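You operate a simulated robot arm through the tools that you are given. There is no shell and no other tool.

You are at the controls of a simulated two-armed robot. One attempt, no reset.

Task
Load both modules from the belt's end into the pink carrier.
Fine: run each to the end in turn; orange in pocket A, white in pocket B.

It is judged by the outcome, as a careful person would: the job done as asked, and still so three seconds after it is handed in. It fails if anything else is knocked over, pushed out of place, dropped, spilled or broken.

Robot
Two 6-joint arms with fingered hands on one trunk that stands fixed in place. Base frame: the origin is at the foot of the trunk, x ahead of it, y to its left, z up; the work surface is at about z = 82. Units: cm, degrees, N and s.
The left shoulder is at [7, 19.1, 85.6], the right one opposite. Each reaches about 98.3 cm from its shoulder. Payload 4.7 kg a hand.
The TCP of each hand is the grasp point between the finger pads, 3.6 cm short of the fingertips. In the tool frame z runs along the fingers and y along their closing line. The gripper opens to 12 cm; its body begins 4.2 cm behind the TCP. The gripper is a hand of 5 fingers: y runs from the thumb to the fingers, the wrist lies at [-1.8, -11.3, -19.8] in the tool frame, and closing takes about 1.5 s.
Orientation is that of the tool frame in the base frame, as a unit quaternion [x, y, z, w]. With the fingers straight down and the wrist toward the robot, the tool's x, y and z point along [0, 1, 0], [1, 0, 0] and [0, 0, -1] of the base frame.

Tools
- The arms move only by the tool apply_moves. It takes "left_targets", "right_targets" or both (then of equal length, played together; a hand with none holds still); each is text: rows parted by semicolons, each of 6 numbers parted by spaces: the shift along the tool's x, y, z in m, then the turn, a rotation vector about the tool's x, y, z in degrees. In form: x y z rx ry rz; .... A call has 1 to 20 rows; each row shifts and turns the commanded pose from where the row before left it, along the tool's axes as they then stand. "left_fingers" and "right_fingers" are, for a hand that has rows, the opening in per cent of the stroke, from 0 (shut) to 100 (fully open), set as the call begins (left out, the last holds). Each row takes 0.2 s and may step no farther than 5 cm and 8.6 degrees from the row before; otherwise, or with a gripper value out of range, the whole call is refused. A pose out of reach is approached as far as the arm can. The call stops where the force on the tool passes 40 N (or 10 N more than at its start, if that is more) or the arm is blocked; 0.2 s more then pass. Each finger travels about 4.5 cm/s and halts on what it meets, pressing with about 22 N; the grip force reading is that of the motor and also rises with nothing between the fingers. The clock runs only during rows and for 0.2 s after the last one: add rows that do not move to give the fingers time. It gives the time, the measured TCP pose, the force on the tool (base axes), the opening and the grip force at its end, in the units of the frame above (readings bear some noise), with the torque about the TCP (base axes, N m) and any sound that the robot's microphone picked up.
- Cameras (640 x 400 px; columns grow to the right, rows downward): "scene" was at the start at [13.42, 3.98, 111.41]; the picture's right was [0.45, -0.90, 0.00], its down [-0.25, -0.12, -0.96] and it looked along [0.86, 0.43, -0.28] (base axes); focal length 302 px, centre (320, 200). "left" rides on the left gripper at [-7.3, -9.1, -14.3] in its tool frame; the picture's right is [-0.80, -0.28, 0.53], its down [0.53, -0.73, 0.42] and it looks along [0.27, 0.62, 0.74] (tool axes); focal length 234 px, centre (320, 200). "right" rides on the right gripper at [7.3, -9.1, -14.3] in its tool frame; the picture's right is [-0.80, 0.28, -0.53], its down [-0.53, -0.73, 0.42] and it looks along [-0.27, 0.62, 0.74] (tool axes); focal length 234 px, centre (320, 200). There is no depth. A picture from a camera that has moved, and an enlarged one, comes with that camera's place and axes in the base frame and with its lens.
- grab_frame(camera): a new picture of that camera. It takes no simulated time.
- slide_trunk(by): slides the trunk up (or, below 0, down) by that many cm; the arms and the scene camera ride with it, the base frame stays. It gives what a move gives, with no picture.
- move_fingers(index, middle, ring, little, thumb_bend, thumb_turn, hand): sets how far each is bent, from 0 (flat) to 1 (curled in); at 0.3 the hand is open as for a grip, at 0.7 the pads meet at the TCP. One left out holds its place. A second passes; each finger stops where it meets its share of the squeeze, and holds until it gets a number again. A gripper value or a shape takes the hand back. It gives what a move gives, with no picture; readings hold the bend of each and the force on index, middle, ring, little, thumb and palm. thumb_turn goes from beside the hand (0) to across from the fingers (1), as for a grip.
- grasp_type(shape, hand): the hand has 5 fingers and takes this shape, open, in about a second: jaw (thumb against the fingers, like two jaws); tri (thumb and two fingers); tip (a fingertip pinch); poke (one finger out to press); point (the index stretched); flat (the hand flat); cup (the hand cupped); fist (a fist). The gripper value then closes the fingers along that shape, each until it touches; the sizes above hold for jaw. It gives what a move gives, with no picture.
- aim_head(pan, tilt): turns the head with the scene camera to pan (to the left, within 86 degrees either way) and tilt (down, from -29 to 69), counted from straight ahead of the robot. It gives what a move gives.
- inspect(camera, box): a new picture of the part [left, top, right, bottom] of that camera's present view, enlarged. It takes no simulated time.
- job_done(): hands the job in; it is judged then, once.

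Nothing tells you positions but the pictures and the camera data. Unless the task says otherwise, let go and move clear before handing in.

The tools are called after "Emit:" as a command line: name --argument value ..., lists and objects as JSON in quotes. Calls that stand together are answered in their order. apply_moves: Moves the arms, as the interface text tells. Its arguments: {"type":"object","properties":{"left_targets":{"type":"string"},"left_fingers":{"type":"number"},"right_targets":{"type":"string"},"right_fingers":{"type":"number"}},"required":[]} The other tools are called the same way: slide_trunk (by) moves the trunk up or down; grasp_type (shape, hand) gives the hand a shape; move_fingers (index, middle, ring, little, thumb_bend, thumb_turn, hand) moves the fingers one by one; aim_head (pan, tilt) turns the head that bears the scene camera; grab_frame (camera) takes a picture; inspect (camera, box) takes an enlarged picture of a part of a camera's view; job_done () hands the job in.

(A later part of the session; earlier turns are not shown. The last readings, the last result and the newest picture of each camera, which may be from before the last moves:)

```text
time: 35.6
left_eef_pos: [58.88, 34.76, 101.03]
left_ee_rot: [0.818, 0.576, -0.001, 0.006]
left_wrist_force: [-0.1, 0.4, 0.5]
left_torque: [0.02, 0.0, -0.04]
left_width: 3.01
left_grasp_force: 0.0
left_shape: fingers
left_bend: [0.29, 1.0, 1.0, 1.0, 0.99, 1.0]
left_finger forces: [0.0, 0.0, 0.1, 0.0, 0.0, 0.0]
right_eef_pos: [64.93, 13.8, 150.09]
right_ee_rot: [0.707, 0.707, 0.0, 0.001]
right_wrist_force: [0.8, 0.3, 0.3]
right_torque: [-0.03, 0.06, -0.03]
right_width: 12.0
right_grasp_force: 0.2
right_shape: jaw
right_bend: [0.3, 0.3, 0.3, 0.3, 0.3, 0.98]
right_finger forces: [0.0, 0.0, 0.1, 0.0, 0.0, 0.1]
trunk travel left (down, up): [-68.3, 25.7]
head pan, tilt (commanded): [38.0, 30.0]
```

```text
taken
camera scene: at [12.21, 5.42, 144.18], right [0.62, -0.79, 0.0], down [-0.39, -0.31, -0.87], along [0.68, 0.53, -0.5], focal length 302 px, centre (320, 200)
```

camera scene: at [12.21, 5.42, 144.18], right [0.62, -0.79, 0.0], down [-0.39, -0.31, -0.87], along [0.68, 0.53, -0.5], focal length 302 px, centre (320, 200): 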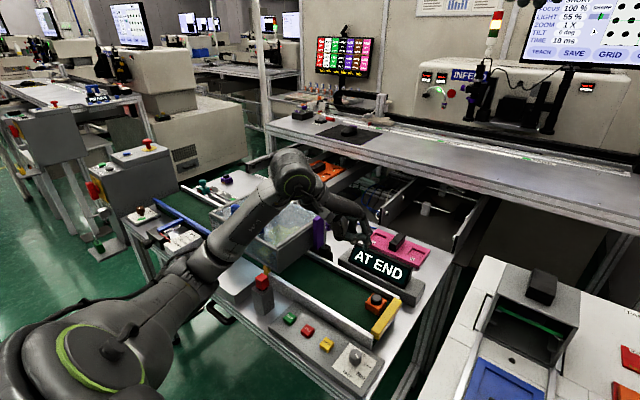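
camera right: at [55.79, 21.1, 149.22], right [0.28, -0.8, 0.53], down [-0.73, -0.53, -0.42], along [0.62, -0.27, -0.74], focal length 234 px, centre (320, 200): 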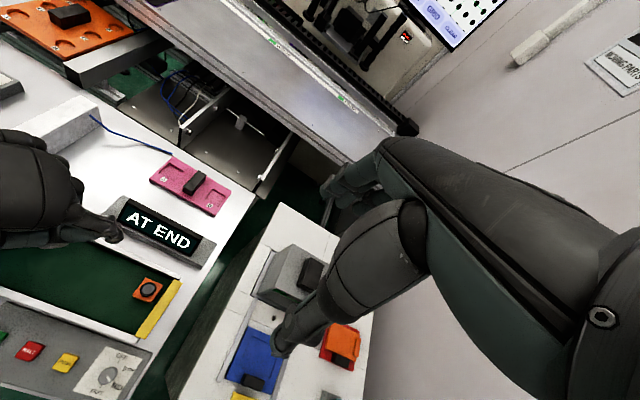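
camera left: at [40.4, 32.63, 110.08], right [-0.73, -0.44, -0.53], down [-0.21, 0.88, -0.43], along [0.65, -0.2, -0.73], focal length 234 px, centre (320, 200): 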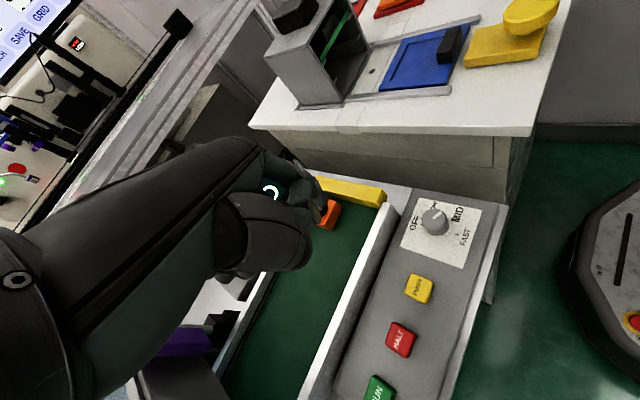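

No flags now; raising the trunk fixed it. I'll test reach above pocket A with the hand still vertical.

Emit:
apply_moves --left_targets "0.0213 0.0352 0 0 0 0; 0.0213 0.0352 0 0 0 0; 0.0213 0.0352 0 0 0 0; 0.0213 0.0352 0 0 0 0; 0.0213 0.0352 0 0 0 0; 0.0213 0.0352 0 0 0 0"

Emit:
grab_frame --camera "scene"

Emit:
grab_frame --camera "left"

```text
time: 37.0
left_eef_pos: [69.73, 34.75, 105.39]
left_ee_rot: [0.816, 0.578, -0.001, 0.007]
left_wrist_force: [0.3, 1.2, -0.2]
left_torque: [0.01, 0.03, -0.02]
left_width: 2.99
left_grasp_force: 0.0
left_shape: fingers
left_bend: [0.29, 1.0, 1.0, 1.0, 0.99, 1.0]
left_finger forces: [0.0, 0.1, 0.0, 0.0, 0.1, 0.0]
left hand out of reach, approached as far as the arm can: row 3, 4, 5, 6
right_eef_pos: [64.77, 13.86, 150.06]
right_ee_rot: [0.708, 0.707, 0.0, 0.0]
right_wrist_force: [0.4, 0.2, -0.5]
right_torque: [0.02, -0.01, -0.03]
right_width: 12.02
right_grasp_force: 0.1
right_shape: jaw
right_bend: [0.3, 0.3, 0.3, 0.3, 0.3, 0.98]
right_finger forces: [0.0, 0.1, 0.0, 0.0, 0.0, 0.0]
trunk travel left (down, up): [-68.3, 25.7]
head pan, tilt (commanded): [38.0, 30.0]
```

```text
taken
camera scene: at [12.2, 5.36, 144.18], right [0.62, -0.79, 0.0], down [-0.39, -0.31, -0.87], along [0.68, 0.53, -0.5], focal length 302 px, centre (320, 200)
```

scene: 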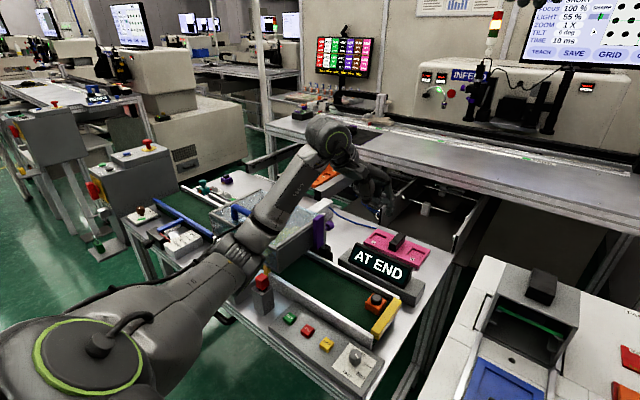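

```text
taken
camera left: at [58.41, 31.1, 119.71], right [-0.53, -0.67, -0.52], down [-0.51, 0.74, -0.44], along [0.68, 0.04, -0.73], focal length 234 px, centre (320, 200)
```

left: 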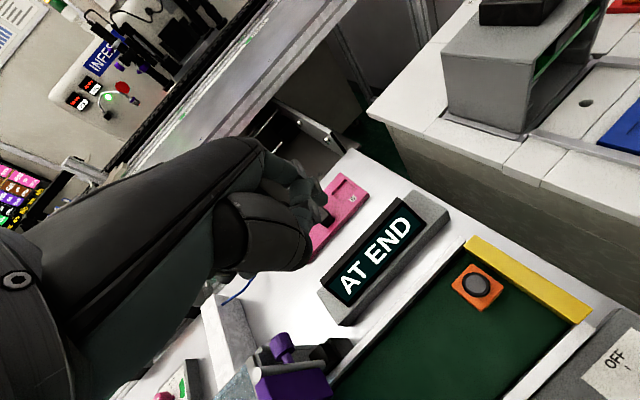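

The arm is at its limit here with the current elbow posture. I'll look at the left arm itself to understand its configuration.

Emit:
aim_head --pan 65 --tilt 40

Emit:
grab_frame --camera "scene"

Emit:
grab_frame --camera "right"

```text
time: 37.9
left_eef_pos: [69.69, 34.78, 105.28]
left_ee_rot: [0.816, 0.579, -0.001, 0.007]
left_wrist_force: [-0.1, -0.1, 0.7]
left_torque: [-0.03, 0.02, 0.03]
left_width: 2.97
left_grasp_force: 0.0
left_shape: fingers
left_bend: [0.29, 1.0, 1.0, 1.0, 0.99, 1.0]
left_finger forces: [0.2, 0.0, 0.1, 0.1, 0.0, 0.0]
right_eef_pos: [64.9, 13.79, 150.08]
right_ee_rot: [0.707, 0.708, 0.0, 0.001]
right_wrist_force: [-0.1, 0.4, 0.8]
right_torque: [-0.02, -0.01, 0.03]
right_width: 11.98
right_grasp_force: 0.1
right_shape: jaw
right_bend: [0.3, 0.3, 0.3, 0.3, 0.3, 0.98]
right_finger forces: [0.0, 0.0, 0.0, 0.1, 0.0, 0.1]
trunk travel left (down, up): [-68.3, 25.7]
head pan, tilt (commanded): [65.0, 40.0]
```

```text
taken
camera scene: at [8.68, 7.52, 142.64], right [0.91, -0.42, 0.0], down [-0.27, -0.58, -0.77], along [0.32, 0.69, -0.64], focal length 302 px, centre (320, 200)
```

scene: 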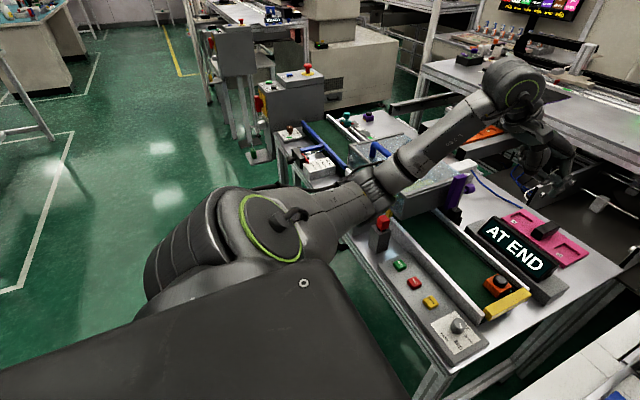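

```text
taken
camera right: at [55.78, 21.08, 164.24], right [0.28, -0.8, 0.53], down [-0.73, -0.53, -0.42], along [0.62, -0.27, -0.74], focal length 234 px, centre (320, 200)
```

right: 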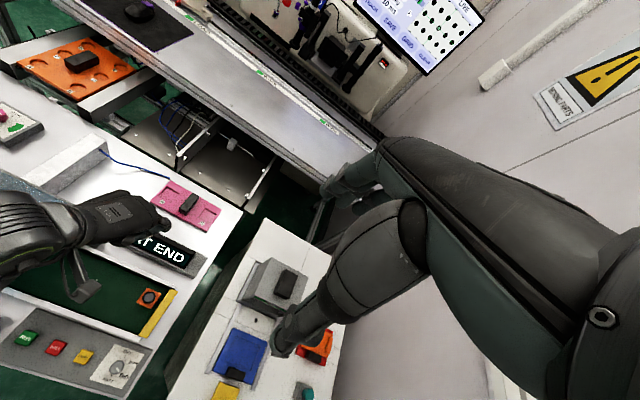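

Emit:
aim_head --pan -20 --tilt 15

Emit:
grab_frame --camera "scene"

Emit:
aim_head --pan 10 --tilt 35

Emit:
grab_frame --camera "scene"

```text
time: 39.5
left_eef_pos: [69.62, 34.8, 105.32]
left_ee_rot: [0.816, 0.579, -0.001, 0.008]
left_wrist_force: [-0.3, 0.5, -0.3]
left_torque: [0.02, 0.0, 0.01]
left_width: 2.96
left_grasp_force: 0.0
left_shape: fingers
left_bend: [0.29, 1.0, 1.0, 1.0, 0.99, 1.0]
left_finger forces: [0.1, 0.0, 0.0, 0.0, 0.0, 0.0]
right_eef_pos: [64.79, 13.83, 150.01]
right_ee_rot: [0.707, 0.708, 0.001, 0.0]
right_wrist_force: [-0.1, -0.7, -0.1]
right_torque: [-0.01, 0.0, -0.01]
right_width: 12.01
right_grasp_force: 0.1
right_shape: jaw
right_bend: [0.3, 0.3, 0.3, 0.3, 0.3, 0.98]
right_finger forces: [0.1, 0.1, 0.1, 0.0, 0.1, 0.0]
trunk travel left (down, up): [-68.3, 25.7]
head pan, tilt (commanded): [-20.0, 15.0]
```

```text
taken
camera scene: at [13.86, -3.37, 146.59], right [-0.34, -0.94, 0.0], down [-0.24, 0.09, -0.97], along [0.91, -0.33, -0.26], focal length 302 px, centre (320, 200)
```

scene: 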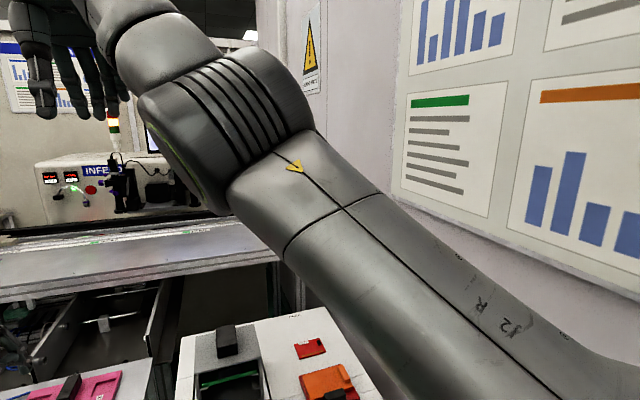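

```text
time: 40.5
left_eef_pos: [69.55, 34.66, 105.26]
left_ee_rot: [0.815, 0.579, -0.001, 0.007]
left_wrist_force: [0.2, -0.3, -0.1]
left_torque: [-0.01, 0.02, 0.03]
left_width: 2.99
left_grasp_force: 0.0
left_shape: fingers
left_bend: [0.29, 1.0, 1.0, 1.0, 0.99, 1.0]
left_finger forces: [0.1, 0.0, 0.0, 0.0, 0.0, 0.0]
right_eef_pos: [64.85, 13.81, 150.09]
right_ee_rot: [0.707, 0.707, 0.0, 0.0]
right_wrist_force: [-0.1, 0.1, -1.4]
right_torque: [0.01, -0.01, -0.02]
right_width: 12.0
right_grasp_force: 0.0
right_shape: jaw
right_bend: [0.3, 0.3, 0.3, 0.3, 0.3, 0.98]
right_finger forces: [0.1, 0.1, 0.1, 0.0, 0.0, 0.0]
trunk travel left (down, up): [-68.3, 25.7]
head pan, tilt (commanded): [10.0, 35.0]
```

```text
taken
camera scene: at [13.76, 1.34, 143.4], right [0.17, -0.98, 0.0], down [-0.56, -0.1, -0.82], along [0.81, 0.14, -0.57], focal length 302 px, centre (320, 200)
```

scene: 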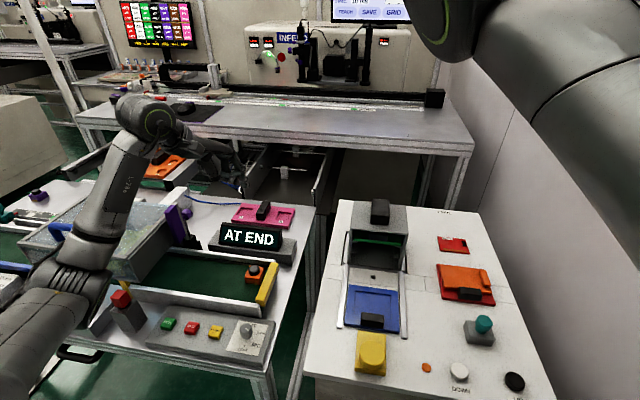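

Emit:
inspect --camera "scene" --box '[0, 80, 280, 400]'

Emit:
inspect --camera "scene" --box '[80, 80, 260, 230]'

```text
1.25 times, centred on (140, 240) of scene
camera zoom: at [13.76, 1.34, 143.4], right [0.17, -0.98, 0.0], down [-0.56, -0.1, -0.82], along [0.81, 0.14, -0.57], focal length 377 px, centre (545, 150)
```

zoom: 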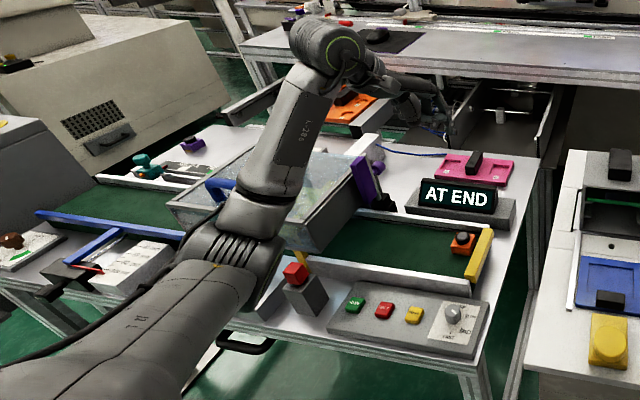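

```text
2.67 times, centred on (170, 155) of scene
camera zoom: at [13.76, 1.34, 143.4], right [0.17, -0.98, 0.0], down [-0.56, -0.1, -0.82], along [0.81, 0.14, -0.57], focal length 804 px, centre (720, 320)
```

zoom: 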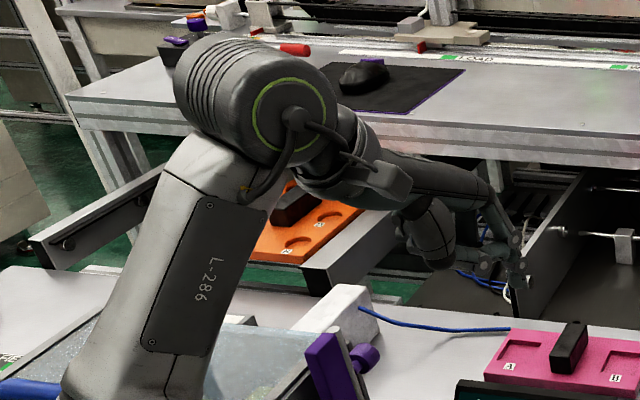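

The forearm is in a low-elbow branch, but the trunk height makes pick positions feasible. I'll test a hover near the pick point with a small forward tilt, which I'd also need to reach pocket A.

Emit:
apply_moves --left_targets "-0.0194 -0.027 0.005 0 0 0; -0.0194 -0.027 0.005 0 0 0; -0.0194 -0.027 0.005 0 0 0; 0 0 0 0 0 -7; 0 0 0 0 0 -7; 0 0 0 0 0 -6; 0 0 0 -6 0 0; 0 0 0 -6 0 0"

Emit:
grab_frame --camera "scene"

```text
time: 42.3
left_eef_pos: [60.59, 33.96, 102.98]
left_ee_rot: [0.701, 0.705, 0.074, 0.08]
left_wrist_force: [-0.3, -0.3, -0.4]
left_torque: [0.03, -0.02, 0.01]
left_width: 2.97
left_grasp_force: 0.1
left_shape: fingers
left_bend: [0.29, 1.0, 1.0, 1.0, 0.99, 1.0]
left_finger forces: [0.1, 0.1, 0.0, 0.1, 0.1, 0.0]
left hand out of reach, approached as far as the arm can: row 6
right_eef_pos: [64.75, 13.86, 150.02]
right_ee_rot: [0.707, 0.707, -0.001, -0.001]
right_wrist_force: [-0.6, 0.6, 0.1]
right_torque: [0.02, -0.02, -0.01]
right_width: 11.98
right_grasp_force: 0.1
right_shape: jaw
right_bend: [0.3, 0.3, 0.3, 0.3, 0.3, 0.98]
right_finger forces: [0.0, 0.0, 0.0, 0.1, 0.0, 0.0]
trunk travel left (down, up): [-68.3, 25.7]
head pan, tilt (commanded): [10.0, 35.0]
```

```text
taken
camera scene: at [13.67, 1.38, 143.41], right [0.17, -0.98, 0.0], down [-0.56, -0.1, -0.82], along [0.81, 0.14, -0.57], focal length 302 px, centre (320, 200)
```

scene: 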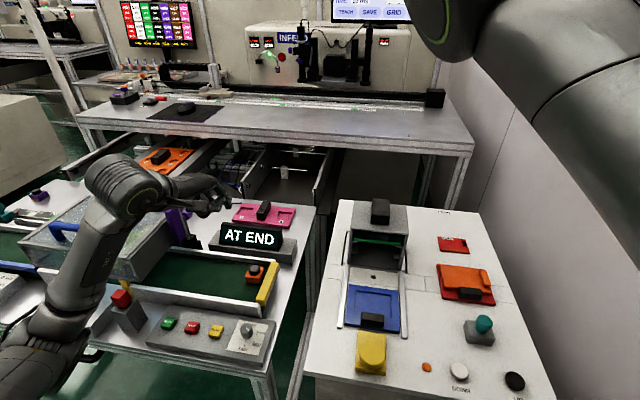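

Emit:
apply_moves --left_targets "-0.0233 0.001 0.02 0 0 0; -0.0233 0.001 0.02 0 0 0; -0.0233 0.001 0.02 0 0 0"

Emit:
grab_frame --camera "scene"

Emit:
grab_frame --camera "left"

```text
time: 43.1
left_eef_pos: [61.92, 28.39, 97.8]
left_ee_rot: [0.703, 0.703, 0.07, 0.08]
left_wrist_force: [0.1, 0.2, -0.4]
left_torque: [-0.04, 0.0, 0.0]
left_width: 2.97
left_grasp_force: 0.1
left_shape: fingers
left_bend: [0.29, 1.0, 1.0, 1.0, 0.99, 1.0]
left_finger forces: [0.1, 0.0, 0.1, 0.0, 0.0, 0.0]
left hand out of reach, approached as far as the arm can: row 3
right_eef_pos: [64.83, 13.77, 150.03]
right_ee_rot: [0.707, 0.707, 0.0, 0.0]
right_wrist_force: [-0.7, -0.2, -0.5]
right_torque: [0.0, 0.01, 0.01]
right_width: 11.99
right_grasp_force: 0.0
right_shape: jaw
right_bend: [0.3, 0.3, 0.3, 0.3, 0.3, 0.98]
right_finger forces: [0.0, 0.1, 0.0, 0.1, 0.1, 0.1]
trunk travel left (down, up): [-68.3, 25.7]
head pan, tilt (commanded): [10.0, 35.0]
```

```text
taken
camera scene: at [13.75, 1.4, 143.4], right [0.17, -0.98, 0.0], down [-0.57, -0.1, -0.82], along [0.81, 0.14, -0.57], focal length 302 px, centre (320, 200)
```

scene: 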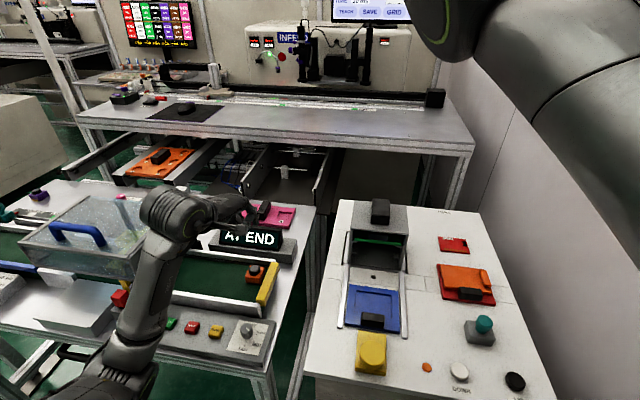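

```text
taken
camera left: at [49.85, 21.29, 109.99], right [-0.16, -0.81, -0.56], down [-0.63, 0.52, -0.58], along [0.76, 0.26, -0.59], focal length 234 px, centre (320, 200)
```

left: 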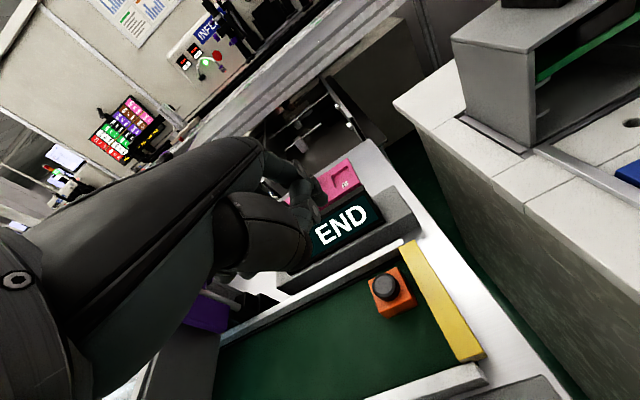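

I'll set the left hand to the three-finger shape while testing a lower hover.

Emit:
grasp_type --shape "tri" --hand "left"

Emit:
apply_moves --left_targets "-0.007 0.002 0.02 0 0 0; -0.007 0.002 0.02 0 0 0"

Emit:
grab_frame --camera "left"

Emit:
grab_frame --camera "scene"

Emit:
grab_frame --camera "right"

```text
time: 44.0
left_eef_pos: [61.89, 28.3, 97.69]
left_ee_rot: [0.703, 0.703, 0.07, 0.08]
left_wrist_force: [1.3, -0.9, 0.1]
left_torque: [0.02, -0.01, 0.0]
left_width: 11.95
left_grasp_force: 0.1
left_shape: tri
left_bend: [0.3, 0.3, 0.99, 0.99, 0.3, 0.98]
left_finger forces: [0.1, 0.0, 0.0, 0.0, 0.1, 0.0]
right_eef_pos: [64.83, 13.81, 149.96]
right_ee_rot: [0.707, 0.708, 0.0, 0.0]
right_wrist_force: [0.0, -0.1, 0.4]
right_torque: [0.0, 0.01, 0.02]
right_width: 11.98
right_grasp_force: 0.1
right_shape: jaw
right_bend: [0.3, 0.3, 0.3, 0.3, 0.3, 0.98]
right_finger forces: [0.1, 0.0, 0.1, 0.0, 0.1, 0.0]
trunk travel left (down, up): [-68.3, 25.7]
head pan, tilt (commanded): [10.0, 35.0]
```

```text
time: 44.6
left_eef_pos: [63.11, 29.6, 94.97]
left_ee_rot: [0.703, 0.703, 0.071, 0.081]
left_wrist_force: [0.0, -0.3, 0.2]
left_torque: [0.01, 0.0, 0.01]
left_width: 11.98
left_grasp_force: 0.0
left_shape: tri
left_bend: [0.3, 0.3, 0.99, 0.99, 0.3, 0.98]
left_finger forces: [0.1, 0.0, 0.0, 0.0, 0.0, 0.1]
left hand out of reach, approached as far as the arm can: row 1, 2
right_eef_pos: [64.94, 13.75, 150.11]
right_ee_rot: [0.707, 0.707, 0.0, -0.001]
right_wrist_force: [-0.1, 0.2, 0.0]
right_torque: [0.02, -0.04, -0.01]
right_width: 12.0
right_grasp_force: 0.1
right_shape: jaw
right_bend: [0.3, 0.3, 0.3, 0.3, 0.3, 0.98]
right_finger forces: [0.1, 0.0, 0.1, 0.1, 0.1, 0.0]
trunk travel left (down, up): [-68.3, 25.7]
head pan, tilt (commanded): [10.0, 35.0]
```

```text
taken
camera left: at [51.02, 22.5, 107.31], right [-0.16, -0.81, -0.56], down [-0.63, 0.52, -0.58], along [0.76, 0.26, -0.59], focal length 234 px, centre (320, 200)
```

left: 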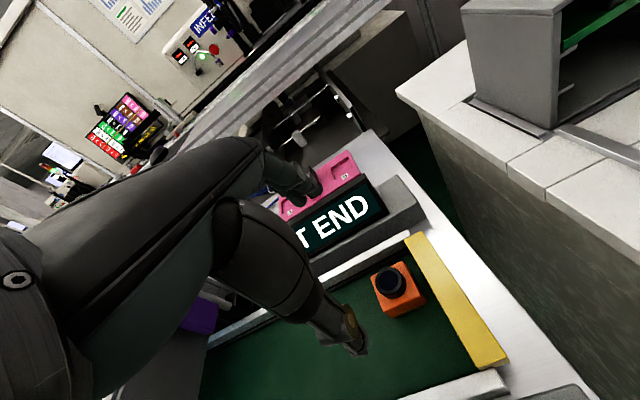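

```text
taken
camera scene: at [13.76, 1.36, 143.4], right [0.17, -0.98, 0.0], down [-0.57, -0.1, -0.82], along [0.81, 0.14, -0.57], focal length 302 px, centre (320, 200)
```

scene: 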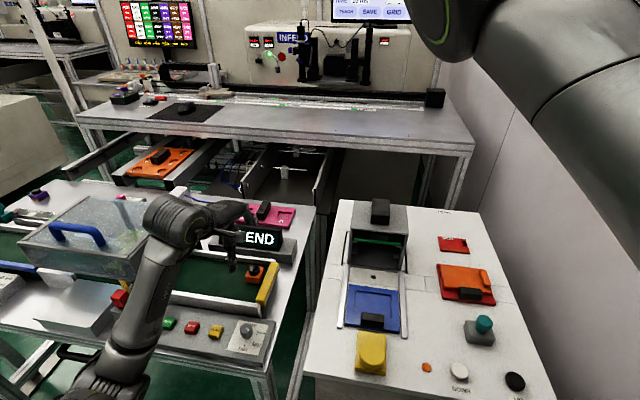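

```text
taken
camera right: at [55.79, 21.09, 164.23], right [0.28, -0.8, 0.53], down [-0.73, -0.53, -0.42], along [0.62, -0.27, -0.74], focal length 234 px, centre (320, 200)
```

right: 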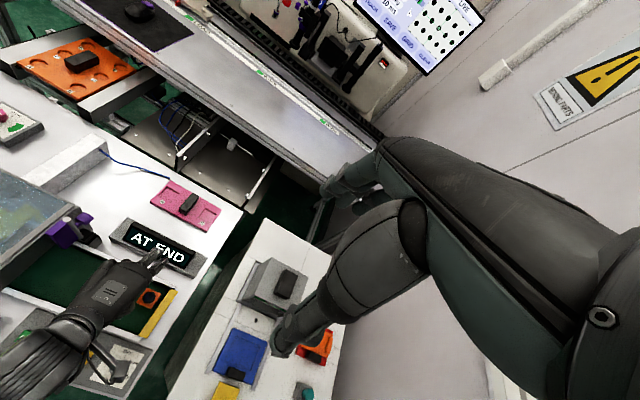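

Emit:
slide_trunk --by 15

Emit:
apply_moves --left_targets "-0.007 0 0.03 0 0 0; -0.007 0 0.03 0 0 0; -0.007 0 0.03 0 0 0; -0.006 0 0.03 0 0 0; 0 0 0.03 0 0 0"

Emit:
grab_frame --camera "scene"

Emit:
grab_frame --camera "left"

```text
time: 46.3
left_eef_pos: [63.13, 29.53, 110.12]
left_ee_rot: [0.703, 0.703, 0.07, 0.08]
left_wrist_force: [0.3, 0.6, 0.4]
left_torque: [0.01, 0.02, -0.03]
left_width: 11.97
left_grasp_force: 0.1
left_shape: tri
left_bend: [0.3, 0.3, 0.99, 0.99, 0.3, 0.98]
left_finger forces: [0.0, 0.0, 0.0, 0.0, 0.1, 0.0]
right_eef_pos: [64.84, 13.88, 164.95]
right_ee_rot: [0.707, 0.707, 0.0, 0.0]
right_wrist_force: [0.1, 0.8, -0.7]
right_torque: [0.0, 0.03, 0.01]
right_width: 12.0
right_grasp_force: 0.0
right_shape: jaw
right_bend: [0.3, 0.3, 0.3, 0.3, 0.3, 0.98]
right_finger forces: [0.0, 0.0, 0.0, 0.0, 0.0, 0.0]
trunk travel left (down, up): [-83.3, 10.7]
head pan, tilt (commanded): [10.0, 35.0]
```

```text
time: 47.5
left_eef_pos: [66.0, 33.48, 97.57]
left_ee_rot: [0.705, 0.701, 0.067, 0.082]
left_wrist_force: [-0.7, 0.4, -0.3]
left_torque: [0.0, 0.0, 0.0]
left_width: 11.98
left_grasp_force: 0.2
left_shape: tri
left_bend: [0.3, 0.3, 0.99, 0.99, 0.3, 0.98]
left_finger forces: [0.0, 0.1, 0.0, 0.0, 0.1, 0.1]
left hand out of reach, approached as far as the arm can: row 1, 2, 3, 4, 5
right_eef_pos: [64.91, 13.8, 165.11]
right_ee_rot: [0.707, 0.707, -0.001, 0.0]
right_wrist_force: [1.0, 0.1, -0.6]
right_torque: [0.01, -0.02, 0.02]
right_width: 11.99
right_grasp_force: 0.1
right_shape: jaw
right_bend: [0.3, 0.3, 0.3, 0.3, 0.3, 0.98]
right_finger forces: [0.0, 0.0, 0.0, 0.0, 0.1, 0.0]
trunk travel left (down, up): [-83.3, 10.7]
head pan, tilt (commanded): [10.0, 35.0]
```

```text
taken
camera scene: at [13.79, 1.41, 158.4], right [0.17, -0.98, 0.0], down [-0.57, -0.1, -0.82], along [0.81, 0.14, -0.57], focal length 302 px, centre (320, 200)
```

scene: 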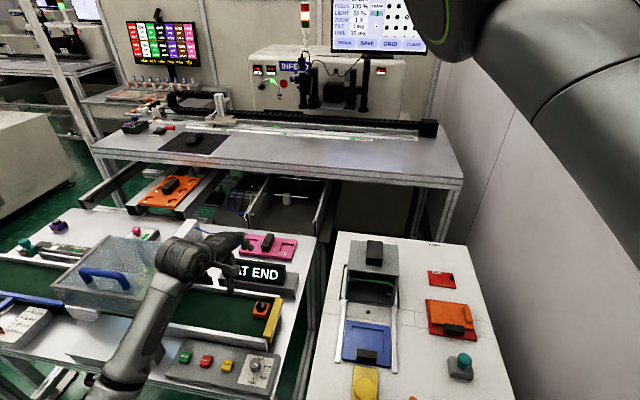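

```text
taken
camera left: at [53.8, 26.68, 109.96], right [-0.17, -0.81, -0.56], down [-0.62, 0.53, -0.58], along [0.76, 0.25, -0.6], focal length 234 px, centre (320, 200)
```

left: 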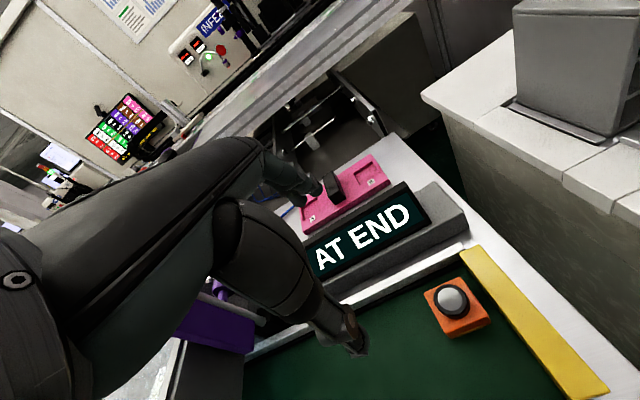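

Raising further made −y reach worse, so lower is better for this posture. I'll bring the trunk back down and probe the reach over the carrier.

Emit:
apply_moves --left_targets "0 0.0087 -0.039 0 0 0; 0 0.0087 -0.039 0 0 0; 0 0.0087 -0.039 0 0 0; 0 0.0087 -0.039 0 0 0"

Emit:
slide_trunk --by -15

Emit:
apply_moves --left_targets "0.01 0.03 -0.01 0 0 0; 0.01 0.03 -0.01 0 0 0; 0.01 0.03 -0.01 0 0 0; 0.01 0.03 -0.01 0 0 0; 0 0.03 -0.01 0 0 0; 0 0.03 -0.01 0 0 0"

Emit:
grab_frame --camera "scene"

```text
time: 48.5
left_eef_pos: [65.94, 33.74, 114.16]
left_ee_rot: [0.703, 0.704, 0.07, 0.08]
left_wrist_force: [-1.0, -0.3, 0.0]
left_torque: [0.05, 0.01, 0.04]
left_width: 11.97
left_grasp_force: 0.1
left_shape: tri
left_bend: [0.3, 0.3, 0.99, 0.99, 0.3, 0.98]
left_finger forces: [0.0, 0.0, 0.0, 0.0, 0.0, 0.0]
right_eef_pos: [64.93, 13.75, 164.96]
right_ee_rot: [0.707, 0.707, 0.001, 0.0]
right_wrist_force: [-0.4, 0.5, -0.6]
right_torque: [0.02, 0.0, -0.02]
right_width: 11.98
right_grasp_force: 0.1
right_shape: jaw
right_bend: [0.3, 0.3, 0.3, 0.3, 0.3, 0.98]
right_finger forces: [0.0, 0.1, 0.1, 0.0, 0.0, 0.0]
trunk travel left (down, up): [-83.3, 10.7]
head pan, tilt (commanded): [10.0, 35.0]
```

```text
time: 50.3
left_eef_pos: [66.0, 33.72, 99.0]
left_ee_rot: [0.704, 0.702, 0.071, 0.081]
left_wrist_force: [0.3, -0.1, 0.1]
left_torque: [0.05, 0.03, 0.03]
left_width: 11.99
left_grasp_force: 0.0
left_shape: tri
left_bend: [0.3, 0.3, 0.99, 0.99, 0.3, 0.98]
left_finger forces: [0.0, 0.0, 0.0, 0.1, 0.0, 0.0]
right_eef_pos: [64.89, 13.68, 150.02]
right_ee_rot: [0.707, 0.707, 0.0, 0.0]
right_wrist_force: [-0.1, 0.7, -0.3]
right_torque: [0.0, -0.01, 0.01]
right_width: 11.98
right_grasp_force: 0.0
right_shape: jaw
right_bend: [0.3, 0.3, 0.3, 0.3, 0.3, 0.98]
right_finger forces: [0.0, 0.1, 0.0, 0.0, 0.0, 0.0]
trunk travel left (down, up): [-68.3, 25.7]
head pan, tilt (commanded): [10.0, 35.0]
```

```text
time: 51.7
left_eef_pos: [82.22, 37.75, 108.79]
left_ee_rot: [0.703, 0.703, 0.07, 0.08]
left_wrist_force: [-0.4, -0.2, -0.5]
left_torque: [0.0, 0.01, 0.01]
left_width: 11.97
left_grasp_force: 0.1
left_shape: tri
left_bend: [0.3, 0.3, 0.99, 0.99, 0.3, 0.98]
left_finger forces: [0.0, 0.1, 0.0, 0.1, 0.1, 0.1]
right_eef_pos: [64.99, 13.63, 150.01]
right_ee_rot: [0.707, 0.707, -0.001, -0.001]
right_wrist_force: [-0.3, -0.7, 0.4]
right_torque: [-0.01, 0.04, 0.0]
right_width: 11.99
right_grasp_force: 0.0
right_shape: jaw
right_bend: [0.3, 0.3, 0.3, 0.3, 0.3, 0.98]
right_finger forces: [0.0, 0.1, 0.0, 0.0, 0.0, 0.1]
trunk travel left (down, up): [-68.3, 25.7]
head pan, tilt (commanded): [10.0, 35.0]
```

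```text
taken
camera scene: at [13.81, 1.26, 143.39], right [0.17, -0.98, 0.0], down [-0.57, -0.1, -0.82], along [0.81, 0.14, -0.57], focal length 302 px, centre (320, 200)
```

scene: 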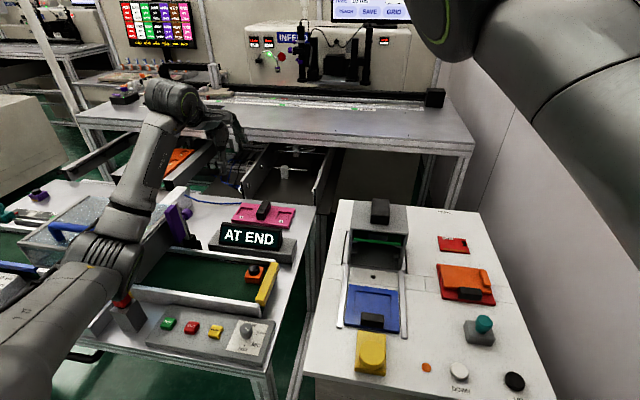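

Reach forward is fine with a 12° tilt. I'll continue to a hover above pocket A.

Emit:
apply_moves --left_targets "0.0086 0.0172 0.02 0 0 0; 0.0086 0.0172 0.02 0 0 0; 0.0086 0.0172 0.02 0 0 0; 0.0086 0.0172 0.02 0 0 0"

Emit:
grab_frame --camera "scene"

Emit:
grab_frame --camera "left"

```text
time: 52.7
left_eef_pos: [87.38, 39.1, 102.61]
left_ee_rot: [0.697, 0.709, 0.07, 0.082]
left_wrist_force: [0.1, 0.0, 0.8]
left_torque: [0.04, 0.02, -0.01]
left_width: 11.96
left_grasp_force: 0.1
left_shape: tri
left_bend: [0.3, 0.3, 0.99, 0.99, 0.3, 0.98]
left_finger forces: [0.0, 0.1, 0.0, 0.0, 0.0, 0.1]
left hand out of reach, approached as far as the arm can: row 3, 4
right_eef_pos: [64.89, 13.8, 149.92]
right_ee_rot: [0.707, 0.707, 0.0, -0.001]
right_wrist_force: [0.0, -0.2, 0.1]
right_torque: [-0.02, 0.04, 0.0]
right_width: 11.97
right_grasp_force: 0.1
right_shape: jaw
right_bend: [0.3, 0.3, 0.3, 0.3, 0.3, 0.98]
right_finger forces: [0.1, 0.0, 0.0, 0.0, 0.0, 0.0]
trunk travel left (down, up): [-68.3, 25.7]
head pan, tilt (commanded): [10.0, 35.0]
```

```text
taken
camera scene: at [13.83, 1.33, 143.39], right [0.17, -0.98, 0.0], down [-0.57, -0.1, -0.82], along [0.81, 0.14, -0.57], focal length 302 px, centre (320, 200)
```

scene: 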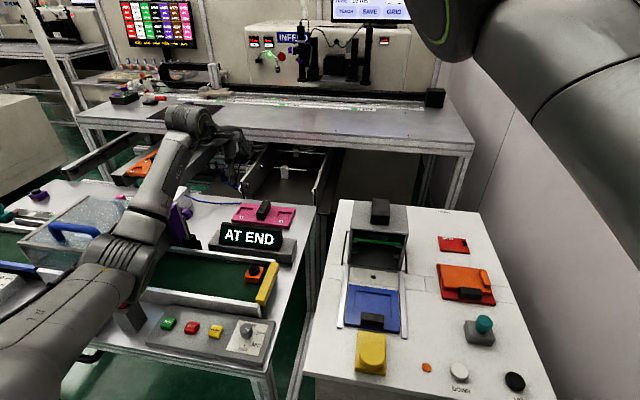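

```text
taken
camera left: at [75.4, 31.89, 114.89], right [-0.15, -0.82, -0.56], down [-0.63, 0.51, -0.58], along [0.76, 0.27, -0.59], focal length 234 px, centre (320, 200)
```

left: 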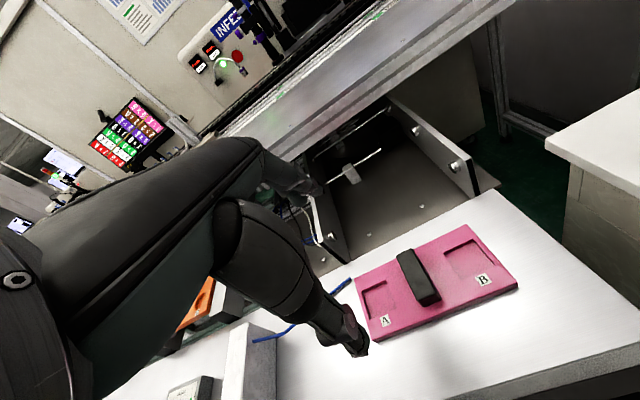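

I'll test whether a slight negative yaw lets the hand reach over pocket A.

Emit:
apply_moves --left_targets "0 0 0 0 0 -5; 0 0 0 0 0 -5; 0.01 0.01 0.01 0 0 0; 0.01 0.02 0.01 0 0 0"

```text
time: 53.7
left_eef_pos: [90.39, 41.29, 101.27]
left_ee_rot: [0.639, 0.762, 0.063, 0.085]
left_wrist_force: [-0.7, 0.1, 0.0]
left_torque: [0.0, 0.01, -0.01]
left_width: 11.97
left_grasp_force: 0.1
left_shape: tri
left_bend: [0.3, 0.3, 0.99, 0.99, 0.3, 0.98]
left_finger forces: [0.0, 0.0, 0.0, 0.0, 0.0, 0.0]
right_eef_pos: [64.98, 13.87, 150.05]
right_ee_rot: [0.707, 0.707, -0.001, -0.001]
right_wrist_force: [0.8, 0.4, 0.1]
right_torque: [0.0, 0.01, 0.02]
right_width: 12.0
right_grasp_force: 0.1
right_shape: jaw
right_bend: [0.3, 0.3, 0.3, 0.3, 0.3, 0.98]
right_finger forces: [0.0, 0.0, 0.0, 0.0, 0.0, 0.0]
trunk travel left (down, up): [-68.3, 25.7]
head pan, tilt (commanded): [10.0, 35.0]
```

Emit:
apply_moves --left_targets "0 -0.0065 0.0293 0 0 0; 0 -0.0065 0.0293 0 0 0; 0 -0.0065 0.0293 0 0 0; 0 -0.0022 0.01 0 0 0"

Emit:
grab_frame --camera "left"

Emit:
grab_frame --camera "scene"

Emit:
inspect --camera "scene" --box '[160, 120, 320, 260]'

```text
time: 54.7
left_eef_pos: [90.22, 40.55, 91.07]
left_ee_rot: [0.64, 0.761, 0.063, 0.086]
left_wrist_force: [-0.9, 0.9, 0.5]
left_torque: [-0.03, 0.0, 0.0]
left_width: 11.96
left_grasp_force: 0.1
left_shape: tri
left_bend: [0.3, 0.3, 0.99, 0.99, 0.3, 0.98]
left_finger forces: [0.0, 0.1, 0.1, 0.0, 0.1, 0.1]
right_eef_pos: [64.99, 13.8, 149.99]
right_ee_rot: [0.707, 0.707, 0.0, 0.0]
right_wrist_force: [0.0, -0.1, -0.5]
right_torque: [-0.01, 0.0, -0.01]
right_width: 12.0
right_grasp_force: 0.0
right_shape: jaw
right_bend: [0.3, 0.3, 0.3, 0.3, 0.3, 0.98]
right_finger forces: [0.0, 0.0, 0.1, 0.0, 0.0, 0.0]
trunk travel left (down, up): [-68.3, 25.7]
head pan, tilt (commanded): [10.0, 35.0]
```

```text
taken
camera left: at [79.46, 32.05, 103.7], right [-0.02, -0.85, -0.53], down [-0.7, 0.39, -0.59], along [0.71, 0.36, -0.61], focal length 234 px, centre (320, 200)
```

left: 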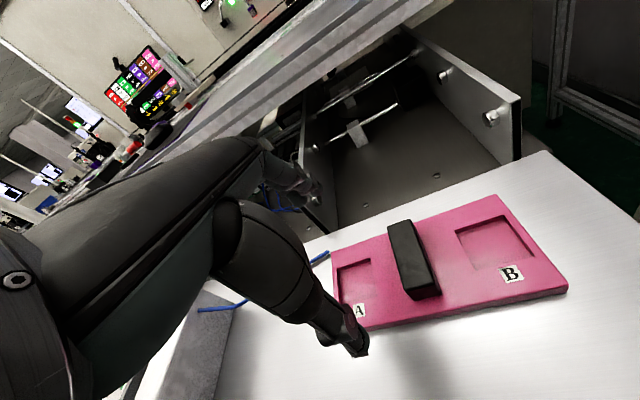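

```text
taken
camera scene: at [13.79, 1.36, 143.39], right [0.17, -0.98, 0.0], down [-0.57, -0.1, -0.82], along [0.81, 0.14, -0.57], focal length 302 px, centre (320, 200)
```

scene: 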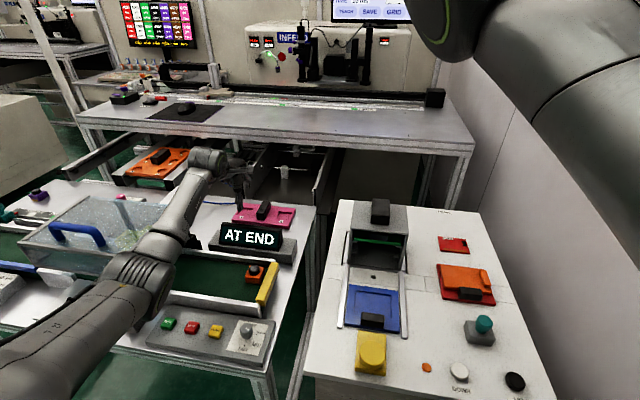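

```text
2.86 times, centred on (240, 190) of scene
camera zoom: at [13.79, 1.36, 143.39], right [0.17, -0.98, 0.0], down [-0.57, -0.1, -0.82], along [0.81, 0.14, -0.57], focal length 862 px, centre (549, 229)
```

zoom: 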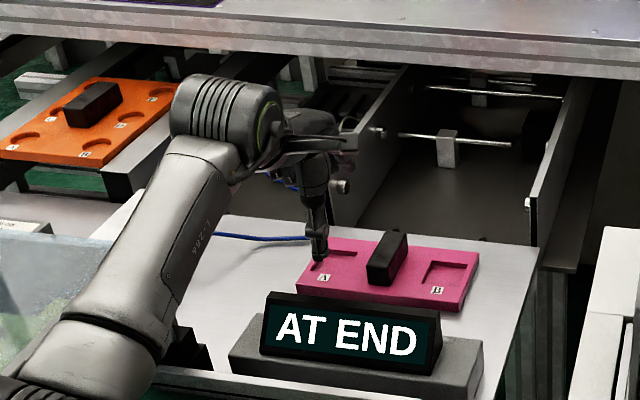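

Pocket A is reachable at yaw −10° with a 12° tilt. I'll check whether other yaws also work at this lower height, since pick and place need the same yaw.

Emit:
apply_moves --left_targets "0.005 0.006 0 0 0 5; 0 0 0 0 0 5; 0 0 0 0 0 5"

```text
time: 55.5
left_eef_pos: [90.05, 40.68, 91.43]
left_ee_rot: [0.668, 0.737, 0.067, 0.084]
left_wrist_force: [0.7, 0.4, 0.3]
left_torque: [0.0, 0.04, -0.01]
left_width: 11.97
left_grasp_force: 0.0
left_shape: tri
left_bend: [0.3, 0.3, 0.99, 0.99, 0.3, 0.98]
left_finger forces: [0.0, 0.0, 0.0, 0.0, 0.1, 0.1]
left hand out of reach, approached as far as the arm can: row 1, 2, 3
right_eef_pos: [64.95, 13.74, 150.04]
right_ee_rot: [0.708, 0.706, 0.001, 0.0]
right_wrist_force: [-0.2, -0.8, 0.6]
right_torque: [-0.03, -0.01, 0.03]
right_width: 11.98
right_grasp_force: 0.1
right_shape: jaw
right_bend: [0.3, 0.3, 0.3, 0.3, 0.3, 0.98]
right_finger forces: [0.0, 0.0, 0.1, 0.0, 0.1, 0.0]
trunk travel left (down, up): [-68.3, 25.7]
head pan, tilt (commanded): [10.0, 35.0]
```

Emit:
apply_moves --left_targets "0 0 0 0 0 -5; 0 0 0 4 0 0; 0 0 0 3 0 0; 0 0 0 0 0 0"

```text
time: 56.5
left_eef_pos: [90.16, 40.85, 91.36]
left_ee_rot: [0.638, 0.768, 0.017, 0.048]
left_wrist_force: [-0.2, 0.3, 0.0]
left_torque: [0.02, -0.04, 0.0]
left_width: 11.96
left_grasp_force: 0.2
left_shape: tri
left_bend: [0.3, 0.3, 0.99, 0.99, 0.3, 0.98]
left_finger forces: [0.0, 0.0, 0.1, 0.0, 0.0, 0.0]
right_eef_pos: [64.85, 13.84, 150.01]
right_ee_rot: [0.708, 0.707, 0.0, 0.001]
right_wrist_force: [0.0, -1.4, 0.0]
right_torque: [0.0, 0.01, -0.03]
right_width: 11.99
right_grasp_force: 0.1
right_shape: jaw
right_bend: [0.3, 0.3, 0.3, 0.3, 0.3, 0.98]
right_finger forces: [0.0, 0.1, 0.0, 0.0, 0.1, 0.0]
trunk travel left (down, up): [-68.3, 25.7]
head pan, tilt (commanded): [10.0, 35.0]
```

Emit:
apply_moves --left_targets "0.001 0.003 0.02 0 0 0; 0.001 0.003 0.015 0 0 0; 0 0 0 0 0 0"

Emit:
grab_frame --camera "left"

Emit:
inspect --camera "scene" --box '[160, 120, 320, 260]'

Emit:
grab_frame --camera "scene"

```text
time: 57.3
left_eef_pos: [91.25, 40.94, 88.0]
left_ee_rot: [0.639, 0.767, 0.018, 0.048]
left_wrist_force: [0.7, -0.1, -0.4]
left_torque: [-0.01, -0.04, 0.01]
left_width: 11.98
left_grasp_force: 0.0
left_shape: tri
left_bend: [0.3, 0.3, 0.99, 0.99, 0.3, 0.98]
left_finger forces: [0.1, 0.1, 0.0, 0.0, 0.1, 0.0]
right_eef_pos: [64.92, 13.74, 150.09]
right_ee_rot: [0.707, 0.707, 0.0, 0.0]
right_wrist_force: [-0.2, 0.6, 0.7]
right_torque: [-0.02, -0.03, -0.01]
right_width: 11.98
right_grasp_force: 0.0
right_shape: jaw
right_bend: [0.3, 0.3, 0.3, 0.3, 0.3, 0.98]
right_finger forces: [0.0, 0.0, 0.0, 0.1, 0.0, 0.0]
trunk travel left (down, up): [-68.3, 25.7]
head pan, tilt (commanded): [10.0, 35.0]
```

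```text
taken
camera left: at [82.06, 32.75, 101.91], right [-0.08, -0.86, -0.51], down [-0.77, 0.37, -0.51], along [0.63, 0.35, -0.69], focal length 234 px, centre (320, 200)
```

left: 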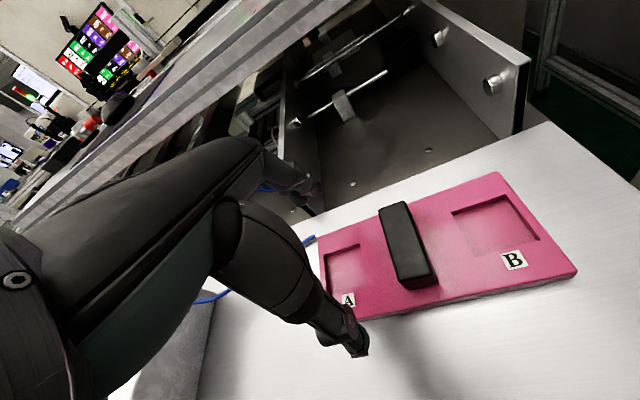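

```text
2.86 times, centred on (240, 190) of scene
camera zoom: at [13.73, 1.33, 143.4], right [0.17, -0.98, 0.0], down [-0.56, -0.1, -0.82], along [0.81, 0.14, -0.57], focal length 862 px, centre (549, 229)
```

zoom: 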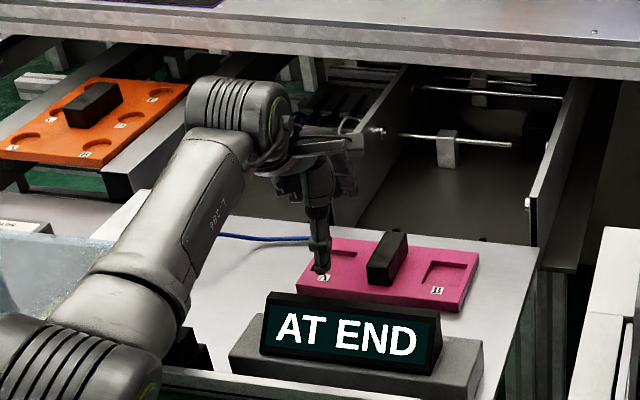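

```text
taken
camera scene: at [13.73, 1.33, 143.4], right [0.17, -0.98, 0.0], down [-0.56, -0.1, -0.82], along [0.81, 0.14, -0.57], focal length 302 px, centre (320, 200)
```

scene: 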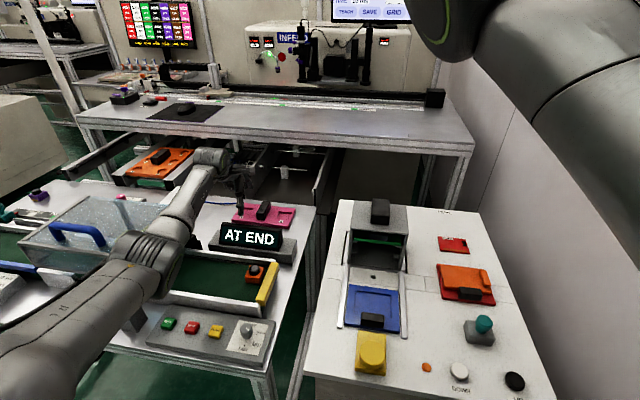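

The hand reaches pocket A with yaw −10° and only ~6° tilt. I'll measure the pockets closely from here with the hand camera.

Emit:
inspect --camera "left" --box '[420, 160, 600, 290]'

Emit:
inspect --camera "left" --box '[300, 220, 440, 330]'

Emit:
inspect --camera "right" --box '[120, 160, 240, 320]'

```text
3.08 times, centred on (510, 225) of left
camera zoom: at [82.06, 32.75, 101.91], right [-0.08, -0.86, -0.51], down [-0.77, 0.37, -0.51], along [0.63, 0.35, -0.69], focal length 720 px, centre (-265, 123)
```

zoom: 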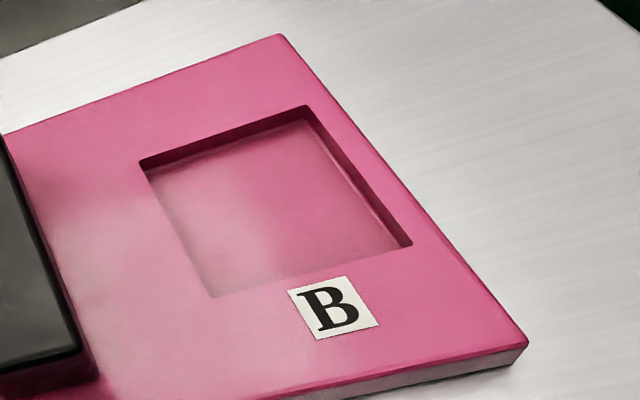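

```text
3.64 times, centred on (370, 275) of left
camera zoom: at [82.06, 32.75, 101.91], right [-0.08, -0.86, -0.51], down [-0.77, 0.37, -0.51], along [0.63, 0.35, -0.69], focal length 852 px, centre (138, -73)
```

zoom: 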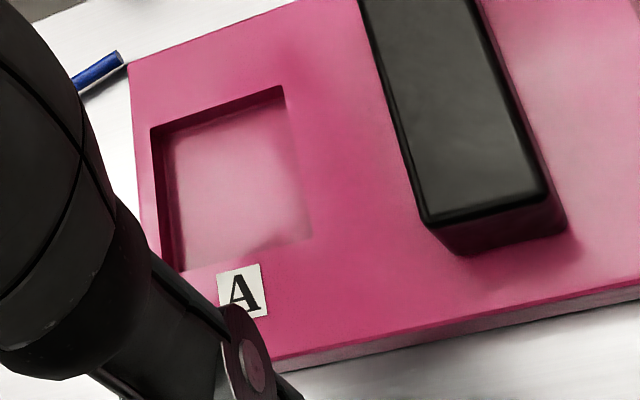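

```text
2.50 times, centred on (180, 240) of right
camera zoom: at [55.74, 21.07, 164.25], right [0.28, -0.8, 0.53], down [-0.73, -0.53, -0.42], along [0.62, -0.27, -0.74], focal length 585 px, centre (670, 100)
```

zoom: 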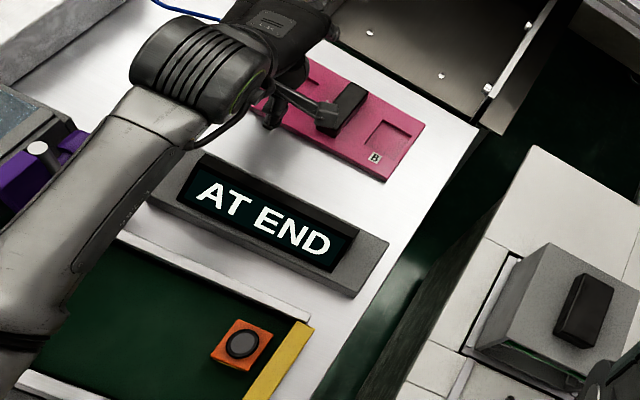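

From the hand camera: pocket A center ≈ (91.65, 41.8), pocket B center ≈ (91.6, 28.2), each ≈4.4 cm square and axis-aligned. I'll check that I can still go a bit lower here, as needed for placing.

Emit:
apply_moves --left_targets "0.005 0.003 0.012 0 0 0; 0 0 0.013 0 0 0; 0 0 0 0 0 0"

```text
time: 58.1
left_eef_pos: [91.62, 41.47, 85.5]
left_ee_rot: [0.639, 0.767, 0.016, 0.049]
left_wrist_force: [-0.3, -0.4, 0.7]
left_torque: [0.03, 0.0, -0.02]
left_width: 11.98
left_grasp_force: 0.1
left_shape: tri
left_bend: [0.3, 0.3, 0.99, 0.99, 0.3, 0.98]
left_finger forces: [0.1, 0.0, 0.1, 0.0, 0.0, 0.0]
right_eef_pos: [64.88, 13.81, 149.99]
right_ee_rot: [0.707, 0.707, 0.0, 0.0]
right_wrist_force: [0.0, 0.2, -0.1]
right_torque: [0.01, 0.02, 0.0]
right_width: 11.96
right_grasp_force: 0.0
right_shape: jaw
right_bend: [0.3, 0.3, 0.3, 0.3, 0.3, 0.98]
right_finger forces: [0.0, 0.0, 0.0, 0.0, 0.1, 0.0]
trunk travel left (down, up): [-68.3, 25.7]
head pan, tilt (commanded): [10.0, 35.0]
```

Emit:
apply_moves --left_targets "0 0 -0.04 0 0 0; 0 0 -0.04 0 0 0; 0 0 -0.04 0 0 0; -0.005 -0.0435 0 0 0 4; -0.008 -0.0431 0 0 0 4; -0.011 -0.0424 0 0 0 4; -0.014 -0.0415 0 0 0 4; -0.0168 -0.0405 0 0 0 4; -0.0196 -0.0392 0 0 0 0"

Emit:
grab_frame --camera "scene"

```text
time: 60.1
left_eef_pos: [65.21, 34.13, 95.5]
left_ee_rot: [0.763, 0.645, 0.025, 0.045]
left_wrist_force: [0.2, -0.6, 0.2]
left_torque: [0.03, -0.01, -0.01]
left_width: 11.99
left_grasp_force: 0.1
left_shape: tri
left_bend: [0.3, 0.3, 0.99, 0.99, 0.3, 0.98]
left_finger forces: [0.0, 0.0, 0.1, 0.1, 0.1, 0.0]
right_eef_pos: [64.7, 13.63, 150.1]
right_ee_rot: [0.708, 0.707, 0.001, 0.0]
right_wrist_force: [-0.7, 0.4, -0.3]
right_torque: [-0.01, -0.02, -0.02]
right_width: 11.99
right_grasp_force: 0.0
right_shape: jaw
right_bend: [0.3, 0.3, 0.3, 0.3, 0.3, 0.98]
right_finger forces: [0.0, 0.0, 0.0, 0.0, 0.1, 0.0]
trunk travel left (down, up): [-68.3, 25.7]
head pan, tilt (commanded): [10.0, 35.0]
```

```text
taken
camera scene: at [13.59, 1.37, 143.42], right [0.17, -0.98, 0.0], down [-0.56, -0.1, -0.82], along [0.81, 0.14, -0.57], focal length 302 px, centre (320, 200)
```

scene: 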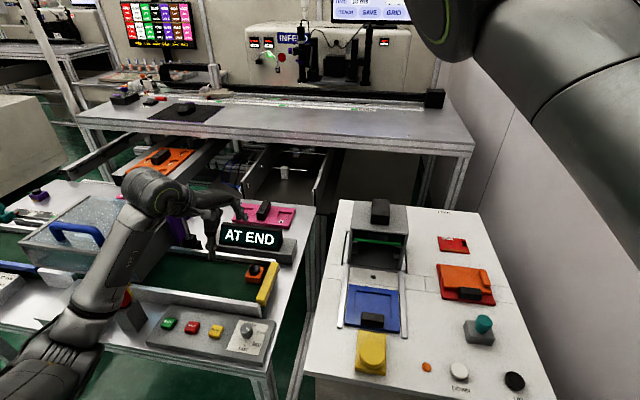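

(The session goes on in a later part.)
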